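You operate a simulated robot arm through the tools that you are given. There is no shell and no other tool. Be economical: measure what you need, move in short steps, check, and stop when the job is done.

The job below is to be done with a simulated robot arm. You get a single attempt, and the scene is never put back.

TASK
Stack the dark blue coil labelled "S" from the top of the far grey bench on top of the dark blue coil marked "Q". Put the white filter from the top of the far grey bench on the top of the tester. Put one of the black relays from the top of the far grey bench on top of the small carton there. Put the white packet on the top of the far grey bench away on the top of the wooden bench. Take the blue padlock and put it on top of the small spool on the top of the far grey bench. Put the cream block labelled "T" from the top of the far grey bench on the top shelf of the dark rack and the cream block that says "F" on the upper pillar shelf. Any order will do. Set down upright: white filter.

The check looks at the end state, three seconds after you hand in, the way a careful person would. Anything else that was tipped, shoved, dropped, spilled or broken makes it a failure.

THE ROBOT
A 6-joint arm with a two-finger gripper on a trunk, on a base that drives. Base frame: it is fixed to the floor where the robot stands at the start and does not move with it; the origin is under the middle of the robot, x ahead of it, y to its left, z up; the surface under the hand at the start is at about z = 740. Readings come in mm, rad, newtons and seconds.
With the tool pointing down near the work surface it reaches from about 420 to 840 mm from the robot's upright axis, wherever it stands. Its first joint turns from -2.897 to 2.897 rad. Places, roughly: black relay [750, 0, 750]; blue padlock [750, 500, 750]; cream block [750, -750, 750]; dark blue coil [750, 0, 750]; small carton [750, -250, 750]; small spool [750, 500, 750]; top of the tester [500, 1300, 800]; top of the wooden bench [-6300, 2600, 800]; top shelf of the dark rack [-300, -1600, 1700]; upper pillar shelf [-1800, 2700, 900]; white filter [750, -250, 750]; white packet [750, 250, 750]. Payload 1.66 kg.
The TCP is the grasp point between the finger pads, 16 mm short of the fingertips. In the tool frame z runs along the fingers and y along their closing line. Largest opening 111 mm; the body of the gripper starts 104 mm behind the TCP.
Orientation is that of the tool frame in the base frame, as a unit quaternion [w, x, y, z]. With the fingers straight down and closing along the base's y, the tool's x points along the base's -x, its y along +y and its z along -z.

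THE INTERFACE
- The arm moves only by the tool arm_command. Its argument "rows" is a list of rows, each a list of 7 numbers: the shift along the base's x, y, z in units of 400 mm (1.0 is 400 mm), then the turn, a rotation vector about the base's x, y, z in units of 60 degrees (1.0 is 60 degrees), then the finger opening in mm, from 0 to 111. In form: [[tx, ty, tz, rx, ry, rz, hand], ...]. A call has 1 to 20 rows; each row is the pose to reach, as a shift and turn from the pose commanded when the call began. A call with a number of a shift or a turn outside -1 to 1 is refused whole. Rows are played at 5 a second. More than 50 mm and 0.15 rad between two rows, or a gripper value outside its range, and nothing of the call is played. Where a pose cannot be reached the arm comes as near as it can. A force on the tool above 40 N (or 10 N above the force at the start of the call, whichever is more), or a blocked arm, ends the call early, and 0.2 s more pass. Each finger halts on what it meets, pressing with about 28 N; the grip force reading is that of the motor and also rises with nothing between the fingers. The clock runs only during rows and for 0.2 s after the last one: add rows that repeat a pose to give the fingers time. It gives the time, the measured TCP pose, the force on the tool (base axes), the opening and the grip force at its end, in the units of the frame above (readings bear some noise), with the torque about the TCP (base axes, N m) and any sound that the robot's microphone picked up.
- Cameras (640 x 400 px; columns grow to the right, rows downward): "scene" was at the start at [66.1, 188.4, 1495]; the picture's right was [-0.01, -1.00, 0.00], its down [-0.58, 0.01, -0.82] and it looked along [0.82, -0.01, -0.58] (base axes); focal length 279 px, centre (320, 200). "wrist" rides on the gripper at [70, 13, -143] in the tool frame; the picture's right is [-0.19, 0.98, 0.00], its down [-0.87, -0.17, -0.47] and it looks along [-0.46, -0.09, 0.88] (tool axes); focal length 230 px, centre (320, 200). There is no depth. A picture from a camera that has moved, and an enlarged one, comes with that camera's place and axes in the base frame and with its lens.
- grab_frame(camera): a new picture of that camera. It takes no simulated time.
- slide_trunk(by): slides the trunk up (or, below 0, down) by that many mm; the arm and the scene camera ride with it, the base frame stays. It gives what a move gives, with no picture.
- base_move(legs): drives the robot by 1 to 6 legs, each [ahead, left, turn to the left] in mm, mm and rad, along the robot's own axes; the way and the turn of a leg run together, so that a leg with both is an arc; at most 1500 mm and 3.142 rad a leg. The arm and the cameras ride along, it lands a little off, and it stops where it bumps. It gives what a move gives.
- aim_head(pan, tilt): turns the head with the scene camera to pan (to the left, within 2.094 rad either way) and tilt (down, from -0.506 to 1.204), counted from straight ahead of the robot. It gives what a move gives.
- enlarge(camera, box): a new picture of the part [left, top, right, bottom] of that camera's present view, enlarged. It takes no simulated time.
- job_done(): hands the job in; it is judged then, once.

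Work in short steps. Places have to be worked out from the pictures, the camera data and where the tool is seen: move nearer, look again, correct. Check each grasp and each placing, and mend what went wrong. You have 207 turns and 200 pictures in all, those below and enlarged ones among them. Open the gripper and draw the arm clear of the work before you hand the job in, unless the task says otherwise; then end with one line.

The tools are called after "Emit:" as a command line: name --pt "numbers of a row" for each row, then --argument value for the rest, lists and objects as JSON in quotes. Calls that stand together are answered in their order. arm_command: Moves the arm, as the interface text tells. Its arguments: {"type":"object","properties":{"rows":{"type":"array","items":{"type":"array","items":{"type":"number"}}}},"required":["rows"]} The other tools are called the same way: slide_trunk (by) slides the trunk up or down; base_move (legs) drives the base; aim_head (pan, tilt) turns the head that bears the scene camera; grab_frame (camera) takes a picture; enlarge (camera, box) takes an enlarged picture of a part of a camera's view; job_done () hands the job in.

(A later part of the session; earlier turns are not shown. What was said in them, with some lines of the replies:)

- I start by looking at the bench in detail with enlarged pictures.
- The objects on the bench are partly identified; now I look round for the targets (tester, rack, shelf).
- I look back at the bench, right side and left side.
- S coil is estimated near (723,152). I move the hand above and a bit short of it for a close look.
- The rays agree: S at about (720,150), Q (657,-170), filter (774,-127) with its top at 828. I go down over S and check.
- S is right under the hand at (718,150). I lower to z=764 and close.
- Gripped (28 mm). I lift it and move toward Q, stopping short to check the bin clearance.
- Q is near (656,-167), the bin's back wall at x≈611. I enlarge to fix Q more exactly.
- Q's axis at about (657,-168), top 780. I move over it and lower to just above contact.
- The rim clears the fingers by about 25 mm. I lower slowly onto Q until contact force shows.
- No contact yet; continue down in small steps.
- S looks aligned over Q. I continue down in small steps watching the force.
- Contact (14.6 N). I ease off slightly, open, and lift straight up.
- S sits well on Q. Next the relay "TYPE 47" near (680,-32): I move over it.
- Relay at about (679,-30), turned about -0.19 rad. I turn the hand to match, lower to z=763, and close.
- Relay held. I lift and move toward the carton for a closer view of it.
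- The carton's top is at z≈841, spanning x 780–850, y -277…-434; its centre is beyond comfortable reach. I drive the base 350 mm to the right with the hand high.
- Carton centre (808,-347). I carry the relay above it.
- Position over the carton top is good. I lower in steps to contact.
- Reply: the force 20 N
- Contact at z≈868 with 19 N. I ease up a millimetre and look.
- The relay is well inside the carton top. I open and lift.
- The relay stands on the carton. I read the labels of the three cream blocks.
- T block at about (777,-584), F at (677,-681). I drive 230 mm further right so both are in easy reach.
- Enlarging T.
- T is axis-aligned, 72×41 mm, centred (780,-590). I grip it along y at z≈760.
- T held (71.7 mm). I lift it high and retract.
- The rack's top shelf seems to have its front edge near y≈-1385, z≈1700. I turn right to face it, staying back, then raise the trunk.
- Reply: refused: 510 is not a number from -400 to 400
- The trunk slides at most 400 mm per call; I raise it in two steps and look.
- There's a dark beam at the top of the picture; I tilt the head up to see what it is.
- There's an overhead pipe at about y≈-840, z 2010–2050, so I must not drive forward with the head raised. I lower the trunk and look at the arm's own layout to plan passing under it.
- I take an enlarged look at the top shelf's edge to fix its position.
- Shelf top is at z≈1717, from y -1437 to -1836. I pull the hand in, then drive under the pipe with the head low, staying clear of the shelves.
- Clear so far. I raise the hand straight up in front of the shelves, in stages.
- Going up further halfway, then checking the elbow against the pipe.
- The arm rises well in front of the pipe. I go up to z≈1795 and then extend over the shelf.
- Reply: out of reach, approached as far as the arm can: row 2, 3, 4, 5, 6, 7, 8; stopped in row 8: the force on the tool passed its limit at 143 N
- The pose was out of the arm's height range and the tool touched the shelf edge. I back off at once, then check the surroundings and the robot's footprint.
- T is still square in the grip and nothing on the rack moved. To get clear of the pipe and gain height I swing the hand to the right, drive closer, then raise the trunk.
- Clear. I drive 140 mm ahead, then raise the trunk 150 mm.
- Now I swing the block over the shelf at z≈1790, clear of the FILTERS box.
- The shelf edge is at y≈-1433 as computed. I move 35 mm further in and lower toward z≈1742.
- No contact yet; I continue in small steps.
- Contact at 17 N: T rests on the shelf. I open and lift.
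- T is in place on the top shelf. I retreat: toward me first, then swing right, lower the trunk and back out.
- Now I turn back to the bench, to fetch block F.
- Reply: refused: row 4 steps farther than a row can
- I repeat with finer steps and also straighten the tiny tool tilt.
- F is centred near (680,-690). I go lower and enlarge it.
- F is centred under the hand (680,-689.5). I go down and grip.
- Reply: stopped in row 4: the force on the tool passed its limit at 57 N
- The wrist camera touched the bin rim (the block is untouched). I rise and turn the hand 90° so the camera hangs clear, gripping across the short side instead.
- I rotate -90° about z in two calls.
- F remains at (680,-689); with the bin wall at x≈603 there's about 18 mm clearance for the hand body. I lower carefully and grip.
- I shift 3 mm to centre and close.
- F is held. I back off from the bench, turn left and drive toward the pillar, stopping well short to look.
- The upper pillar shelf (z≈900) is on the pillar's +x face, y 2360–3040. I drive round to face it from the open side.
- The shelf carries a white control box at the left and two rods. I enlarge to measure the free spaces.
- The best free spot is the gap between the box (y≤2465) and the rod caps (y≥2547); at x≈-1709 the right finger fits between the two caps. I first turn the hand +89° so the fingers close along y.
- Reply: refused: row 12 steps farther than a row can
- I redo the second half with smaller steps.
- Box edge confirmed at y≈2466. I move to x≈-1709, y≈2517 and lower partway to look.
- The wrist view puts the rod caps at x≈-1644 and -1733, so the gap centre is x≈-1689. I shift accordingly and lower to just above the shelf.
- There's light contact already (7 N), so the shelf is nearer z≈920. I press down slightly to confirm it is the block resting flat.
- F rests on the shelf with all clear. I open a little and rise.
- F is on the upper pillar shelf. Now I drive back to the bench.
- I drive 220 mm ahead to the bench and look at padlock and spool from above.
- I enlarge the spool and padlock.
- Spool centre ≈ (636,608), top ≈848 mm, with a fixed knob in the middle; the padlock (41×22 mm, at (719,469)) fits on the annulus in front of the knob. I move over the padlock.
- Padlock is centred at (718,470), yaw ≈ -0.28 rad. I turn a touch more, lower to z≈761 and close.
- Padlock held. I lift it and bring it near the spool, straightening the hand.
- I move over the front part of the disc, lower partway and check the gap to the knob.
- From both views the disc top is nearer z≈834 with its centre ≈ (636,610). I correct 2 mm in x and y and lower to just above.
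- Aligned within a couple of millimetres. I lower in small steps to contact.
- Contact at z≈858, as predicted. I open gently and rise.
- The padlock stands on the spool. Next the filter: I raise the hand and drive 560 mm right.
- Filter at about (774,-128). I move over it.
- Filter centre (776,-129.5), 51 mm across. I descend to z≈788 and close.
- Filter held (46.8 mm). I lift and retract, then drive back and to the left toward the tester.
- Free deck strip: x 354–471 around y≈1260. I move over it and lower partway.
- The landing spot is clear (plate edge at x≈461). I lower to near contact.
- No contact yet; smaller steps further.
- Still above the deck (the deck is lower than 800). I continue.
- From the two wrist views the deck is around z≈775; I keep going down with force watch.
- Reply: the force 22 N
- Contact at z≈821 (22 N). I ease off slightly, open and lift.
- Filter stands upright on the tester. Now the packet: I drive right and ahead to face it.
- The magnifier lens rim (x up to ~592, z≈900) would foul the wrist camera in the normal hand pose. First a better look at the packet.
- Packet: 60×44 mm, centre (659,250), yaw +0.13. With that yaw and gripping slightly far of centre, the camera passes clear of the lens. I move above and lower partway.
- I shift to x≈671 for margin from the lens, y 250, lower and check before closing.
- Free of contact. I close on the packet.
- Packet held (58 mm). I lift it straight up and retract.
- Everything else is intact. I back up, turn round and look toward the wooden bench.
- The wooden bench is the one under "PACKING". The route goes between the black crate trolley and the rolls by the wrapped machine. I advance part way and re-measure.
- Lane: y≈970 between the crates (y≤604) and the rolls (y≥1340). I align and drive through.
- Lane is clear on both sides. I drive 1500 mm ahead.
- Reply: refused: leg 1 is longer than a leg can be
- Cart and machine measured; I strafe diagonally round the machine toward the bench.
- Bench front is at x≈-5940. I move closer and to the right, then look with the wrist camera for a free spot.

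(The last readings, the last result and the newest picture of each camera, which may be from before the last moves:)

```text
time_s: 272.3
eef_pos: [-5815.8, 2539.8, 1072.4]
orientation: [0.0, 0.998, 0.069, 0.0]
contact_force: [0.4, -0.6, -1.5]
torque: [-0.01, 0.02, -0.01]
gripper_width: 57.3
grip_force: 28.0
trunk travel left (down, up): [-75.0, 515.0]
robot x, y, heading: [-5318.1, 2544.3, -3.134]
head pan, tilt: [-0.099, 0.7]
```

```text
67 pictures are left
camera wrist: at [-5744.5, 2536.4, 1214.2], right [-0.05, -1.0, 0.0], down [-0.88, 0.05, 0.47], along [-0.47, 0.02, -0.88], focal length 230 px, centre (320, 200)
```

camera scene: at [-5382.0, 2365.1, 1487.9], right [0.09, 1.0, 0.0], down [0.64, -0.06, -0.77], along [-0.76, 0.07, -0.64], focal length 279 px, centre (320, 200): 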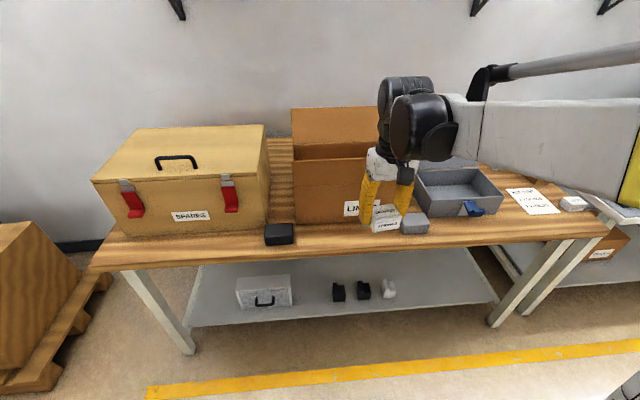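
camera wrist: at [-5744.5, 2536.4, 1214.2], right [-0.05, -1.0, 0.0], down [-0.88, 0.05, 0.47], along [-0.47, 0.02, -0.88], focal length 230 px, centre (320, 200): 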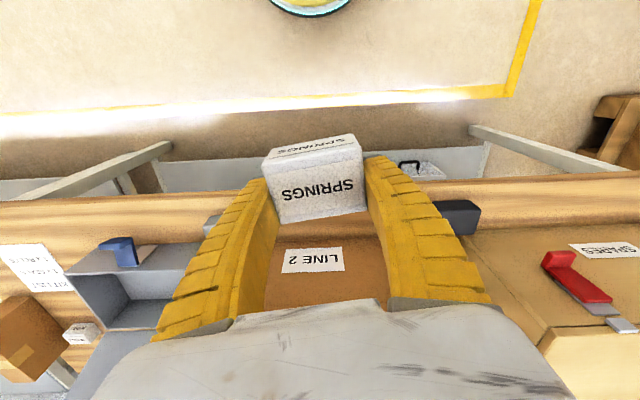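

Free front strip on the wood to the right, in front of the grey bin. I drive 330 mm right and look from above.

Emit:
base_move --legs '[[0, -330, 0]]'

Emit:
aim_head --pan 0 --tilt 0.8

Emit:
grab_frame --camera "scene"

Emit:
grab_frame --camera "wrist"

```text
time_s: 274.4
eef_pos: [-5818.8, 2872.2, 1070.7]
orientation: [0.0, 0.998, 0.069, 0.0]
contact_force: [-0.1, 0.2, -1.5]
torque: [-0.01, 0.01, 0.01]
gripper_width: 57.5
grip_force: 28.2
trunk travel left (down, up): [-75.0, 515.0]
robot x, y, heading: [-5324.1, 2878.8, -3.131]
head pan, tilt: [-0.099, 0.7]
```

```text
time_s: 275.1
eef_pos: [-5819.6, 2873.5, 1071.8]
orientation: [0.0, 0.998, 0.07, 0.0]
contact_force: [0.6, 0.5, -1.8]
torque: [0.02, 0.03, 0.01]
gripper_width: 57.6
grip_force: 28.4
trunk travel left (down, up): [-75.0, 515.0]
robot x, y, heading: [-5323.4, 2879.5, -3.135]
head pan, tilt: [0.0, 0.799]
```

```text
66 pictures are left
camera scene: at [-5381.9, 2688.7, 1479.6], right [-0.01, 1.0, 0.0], down [0.72, 0.01, -0.7], along [-0.7, -0.01, -0.72], focal length 279 px, centre (320, 200)
```

scene: 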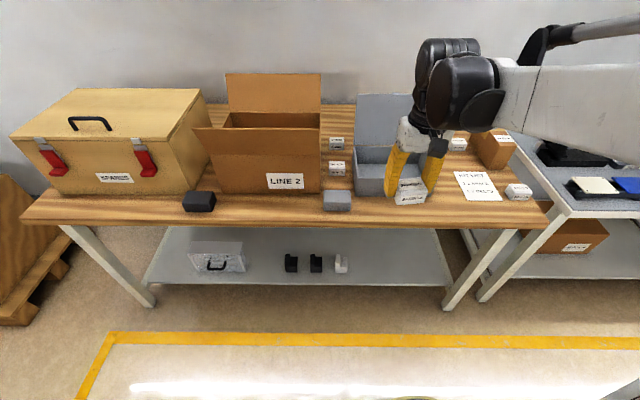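

```text
65 pictures are left
camera wrist: at [-5748.2, 2868.7, 1214.2], right [-0.05, -1.0, 0.0], down [-0.88, 0.05, 0.47], along [-0.47, 0.03, -0.88], focal length 230 px, centre (320, 200)
```

wrist: 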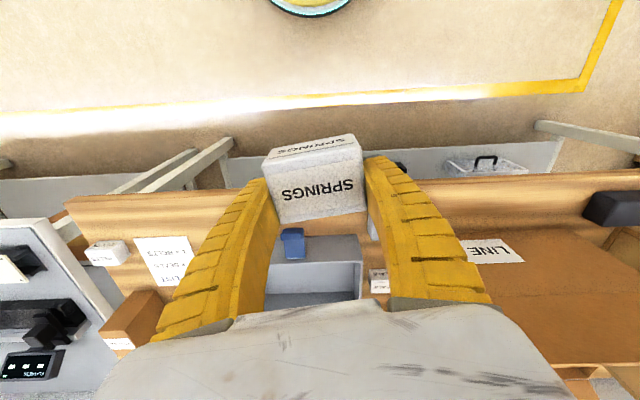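

I carry the packet over the free wood at about (-6000, 3080).

Emit:
arm_command --pt "-0.06 0.075 0 0 0 0 48" --pt "-0.12 0.15 0 0 0 0 48" --pt "-0.19 0.225 0 0 0 0 48" --pt "-0.26 0.3 0 0 0 0 48" --pt "-0.32 0.375 0 0 0 0 48" --pt "-0.39 0.45 0 0 0 0 48" --pt "-0.45 0.518 0 0 0 0 48" --pt "-0.45 0.518 -0.1 0 0 0 48" --pt "-0.45 0.518 -0.2 0 0 0 48" --pt "-0.45 0.518 -0.3 0 0 0 48" --pt "-0.45 0.518 -0.4 0 0 0 48"

Emit:
grab_frame --camera "wrist"

Emit:
grab_frame --camera "scene"

```text
time_s: 277.5
eef_pos: [-5999.8, 3080.9, 911.9]
orientation: [0.0, 0.998, 0.069, 0.0]
contact_force: [0.8, 0.2, -2.0]
torque: [-0.01, 0.01, -0.02]
gripper_width: 57.4
grip_force: 28.4
trunk travel left (down, up): [-75.0, 515.0]
robot x, y, heading: [-5317.7, 2882.3, -3.13]
head pan, tilt: [0.0, 0.799]
```

```text
64 pictures are left
camera wrist: at [-5928.1, 3076.3, 1054.4], right [-0.05, -1.0, 0.0], down [-0.88, 0.05, 0.47], along [-0.47, 0.03, -0.88], focal length 230 px, centre (320, 200)
```

wrist: 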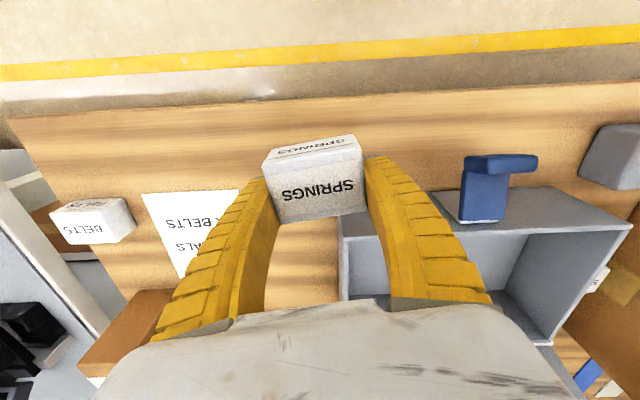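

```text
63 pictures are left
camera scene: at [-5382.0, 2688.7, 1479.6], right [-0.01, 1.0, 0.0], down [0.72, 0.01, -0.7], along [-0.7, -0.01, -0.72], focal length 279 px, centre (320, 200)
```

scene: 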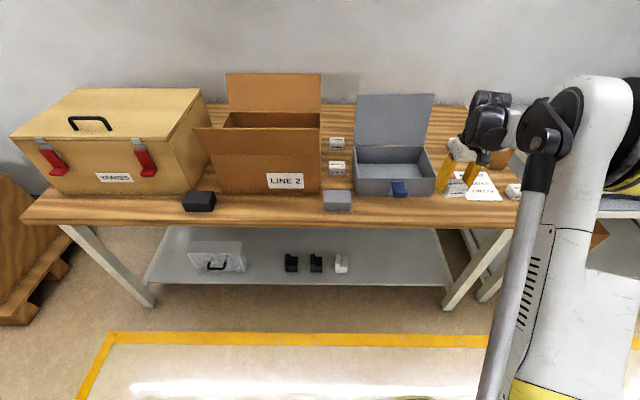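

The landing area is free. I move 14 mm further in, and lower in stages.

Emit:
arm_command --pt "-0.035 0.025 -0.05 0 0 0 48" --pt "-0.035 0.025 -0.12 0 0 0 48" --pt "-0.035 0.025 -0.165 0 0 0 48" --pt "-0.035 0.025 -0.172 0 0 0 48" --pt "-0.035 0.025 -0.178 0 0 0 48"

Emit:
arm_command --pt "0 0 -0.004 0 0 0 48" --pt "0 0 -0.008 0 0 0 48" --pt "0 0 -0.012 0 0 0 48" --pt "0 0 -0.016 0 0 0 48" --pt "0 0 -0.02 0 0 0 48" --pt "0 0 -0.02 0 0 0 48"

```text
time_s: 278.7
eef_pos: [-6013.1, 3090.1, 840.6]
orientation: [0.0, 0.998, 0.068, -0.001]
contact_force: [-0.1, 0.1, -1.6]
torque: [-0.03, 0.05, -0.01]
gripper_width: 57.4
grip_force: 28.3
trunk travel left (down, up): [-75.0, 515.0]
robot x, y, heading: [-5324.4, 2877.6, -3.135]
head pan, tilt: [0.0, 0.799]
```

```text
time_s: 280.1
eef_pos: [-6014.1, 3089.9, 833.1]
orientation: [0.0, 0.998, 0.069, 0.0]
contact_force: [-0.2, -0.2, -1.7]
torque: [0.0, -0.02, 0.02]
gripper_width: 57.2
grip_force: 28.6
trunk travel left (down, up): [-75.0, 515.0]
robot x, y, heading: [-5321.4, 2881.4, -3.135]
head pan, tilt: [0.0, 0.799]
```

Emit:
arm_command --pt "0 0 -0.005 0 0 0 48" --pt "0 0 -0.01 0 0 0 48" --pt "0 0 -0.014 0 0 0 48" --pt "0 0 -0.018 0 0 0 48" --pt "0 0 -0.022 0 0 0 48" --pt "0 0 -0.022 0 0 0 48"

Emit:
grab_frame --camera "wrist"

```text
time_s: 281.5
eef_pos: [-6014.0, 3090.0, 823.0]
orientation: [0.0, 0.998, 0.069, 0.001]
contact_force: [0.8, -0.5, -1.8]
torque: [0.0, -0.01, 0.05]
gripper_width: 57.6
grip_force: 27.7
trunk travel left (down, up): [-75.0, 515.0]
robot x, y, heading: [-5318.5, 2878.1, -3.135]
head pan, tilt: [0.0, 0.799]
```

```text
62 pictures are left
camera wrist: at [-5942.2, 3085.9, 965.9], right [-0.05, -1.0, 0.0], down [-0.88, 0.05, 0.47], along [-0.47, 0.03, -0.88], focal length 230 px, centre (320, 200)
```

wrist: 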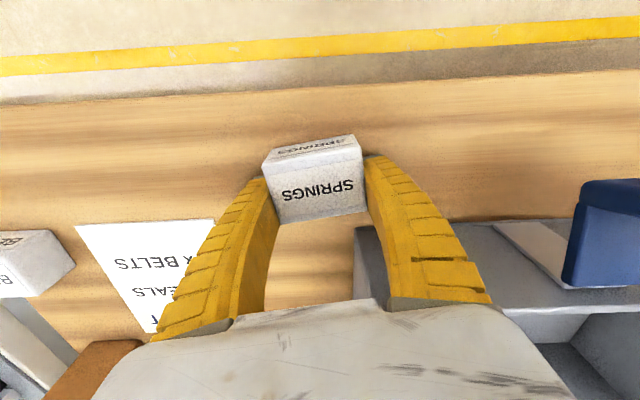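

Not yet down. I continue in small steps.

Emit:
arm_command --pt "0 0 -0.005 0 0 0 48" --pt "0 0 -0.01 0 0 0 48" --pt "0 0 -0.014 0 0 0 48" --pt "0 0 -0.018 0 0 0 48" --pt "0 0 -0.022 0 0 0 48" --pt "0 0 -0.022 0 0 0 48"

Emit:
arm_command --pt "0 0 -0.004 0 0 0 48" --pt "0 0 -0.008 0 0 0 48" --pt "0 0 -0.012 0 0 0 48" --pt "0 0 -0.016 0 0 0 48" --pt "0 0 -0.016 0 0 0 48"

```text
time_s: 282.9
eef_pos: [-6012.2, 3090.0, 816.5]
orientation: [0.0, 0.998, 0.069, 0.0]
contact_force: [0.4, 0.1, 19.9]
torque: [-0.01, 0.0, -0.01]
gripper_width: 59.1
grip_force: 28.1
trunk travel left (down, up): [-75.0, 515.0]
robot x, y, heading: [-5320.7, 2876.4, -3.132]
head pan, tilt: [0.0, 0.799]
```

```text
time_s: 283.6
eef_pos: [-6011.5, 3091.2, 815.0]
orientation: [-0.001, 0.998, 0.07, -0.002]
contact_force: [1.1, -1.7, 28.3]
torque: [-0.08, -0.15, 0.0]
gripper_width: 58.6
grip_force: 27.8
trunk travel left (down, up): [-75.0, 515.0]
robot x, y, heading: [-5318.3, 2879.7, -3.132]
head pan, tilt: [0.0, 0.799]
stopped in row 3: the force on the tool passed its limit at 42 N (the readings are from after the stop); the commanded pose is now the measured one
```

The packet rests on the wood. I ease off, open and lift.

Emit:
arm_command --pt "0 0 0.006 0 0 0 48" --pt "0 0 0.006 0 0 0 70" --pt "0 0 0.006 0 0 0 85" --pt "0 0 0.006 0 0 0 85" --pt "0 0 0.06 0 0 0 85" --pt "0 0 0.16 0 0 0 85" --pt "0 0 0.28 0 0 0 85" --pt "0 0 0.4 0 0 0 85" --pt "0.05 0 0.5 0 0 0 85" --pt "0.12 0 0.58 0 0 0 85" --pt "0.22 0 0.62 0 0 0 85" --pt "0.33 0 0.62 0 0 0 85" --pt "0.44 0 0.62 0 0 0 85"

Emit:
grab_frame --camera "wrist"

Emit:
enlarge --camera "scene" --box '[320, 130, 560, 260]'

```text
time_s: 286.4
eef_pos: [-5836.8, 3092.0, 1061.5]
orientation: [0.0, 0.998, 0.069, 0.0]
contact_force: [0.3, 0.3, 0.3]
torque: [-0.02, -0.02, -0.01]
gripper_width: 85.8
grip_force: 0.5
trunk travel left (down, up): [-75.0, 515.0]
robot x, y, heading: [-5321.0, 2881.7, -3.129]
head pan, tilt: [0.0, 0.799]
```

```text
61 pictures are left
camera wrist: at [-5766.0, 3086.2, 1203.8], right [-0.05, -1.0, 0.0], down [-0.88, 0.05, 0.47], along [-0.47, 0.03, -0.88], focal length 230 px, centre (320, 200)
```

wrist: 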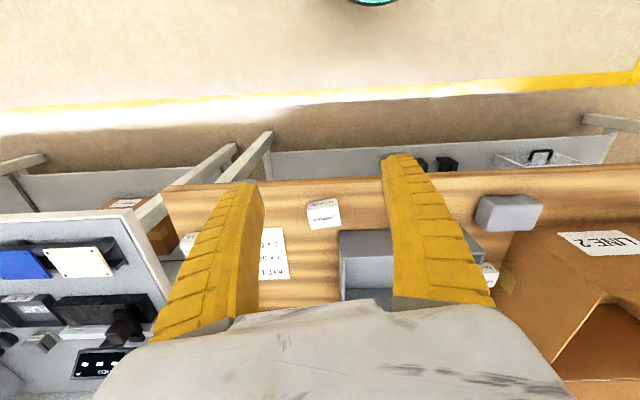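

```text
2.67 times, centred on (440, 195) of scene
camera zoom: at [-5381.4, 2688.6, 1479.6], right [-0.01, 1.0, 0.0], down [0.72, 0.01, -0.7], along [-0.7, -0.01, -0.72], focal length 743 px, centre (0, 213)
```

zoom: 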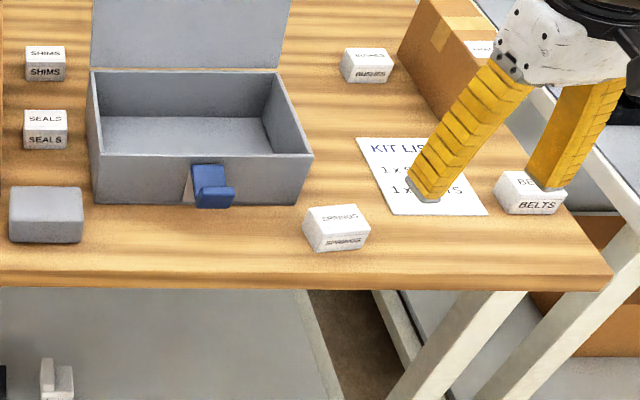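

The packet sits on the wooden bench and the hand is clear. I back the robot away a little and hand in.

Emit:
base_move --legs '[[-200, 0, 0]]'

Emit:
job_done

```text
time_s: 288.0
eef_pos: [-5638.9, 3094.0, 1062.2]
orientation: [0.0, 0.998, 0.067, -0.001]
contact_force: [0.6, 0.6, 0.3]
torque: [-0.01, 0.02, 0.03]
gripper_width: 86.3
grip_force: 0.7
trunk travel left (down, up): [-75.0, 515.0]
robot x, y, heading: [-5121.4, 2878.3, -3.133]
head pan, tilt: [0.0, 0.799]
```

```text
The job is handed in.
```

I put all seven items in place and handed the job in; two accidental bumps on the way, one on the rack shelf edge (143 N) and one on a blue bin rim (57 N), moved nothing that I could see in the pictures.
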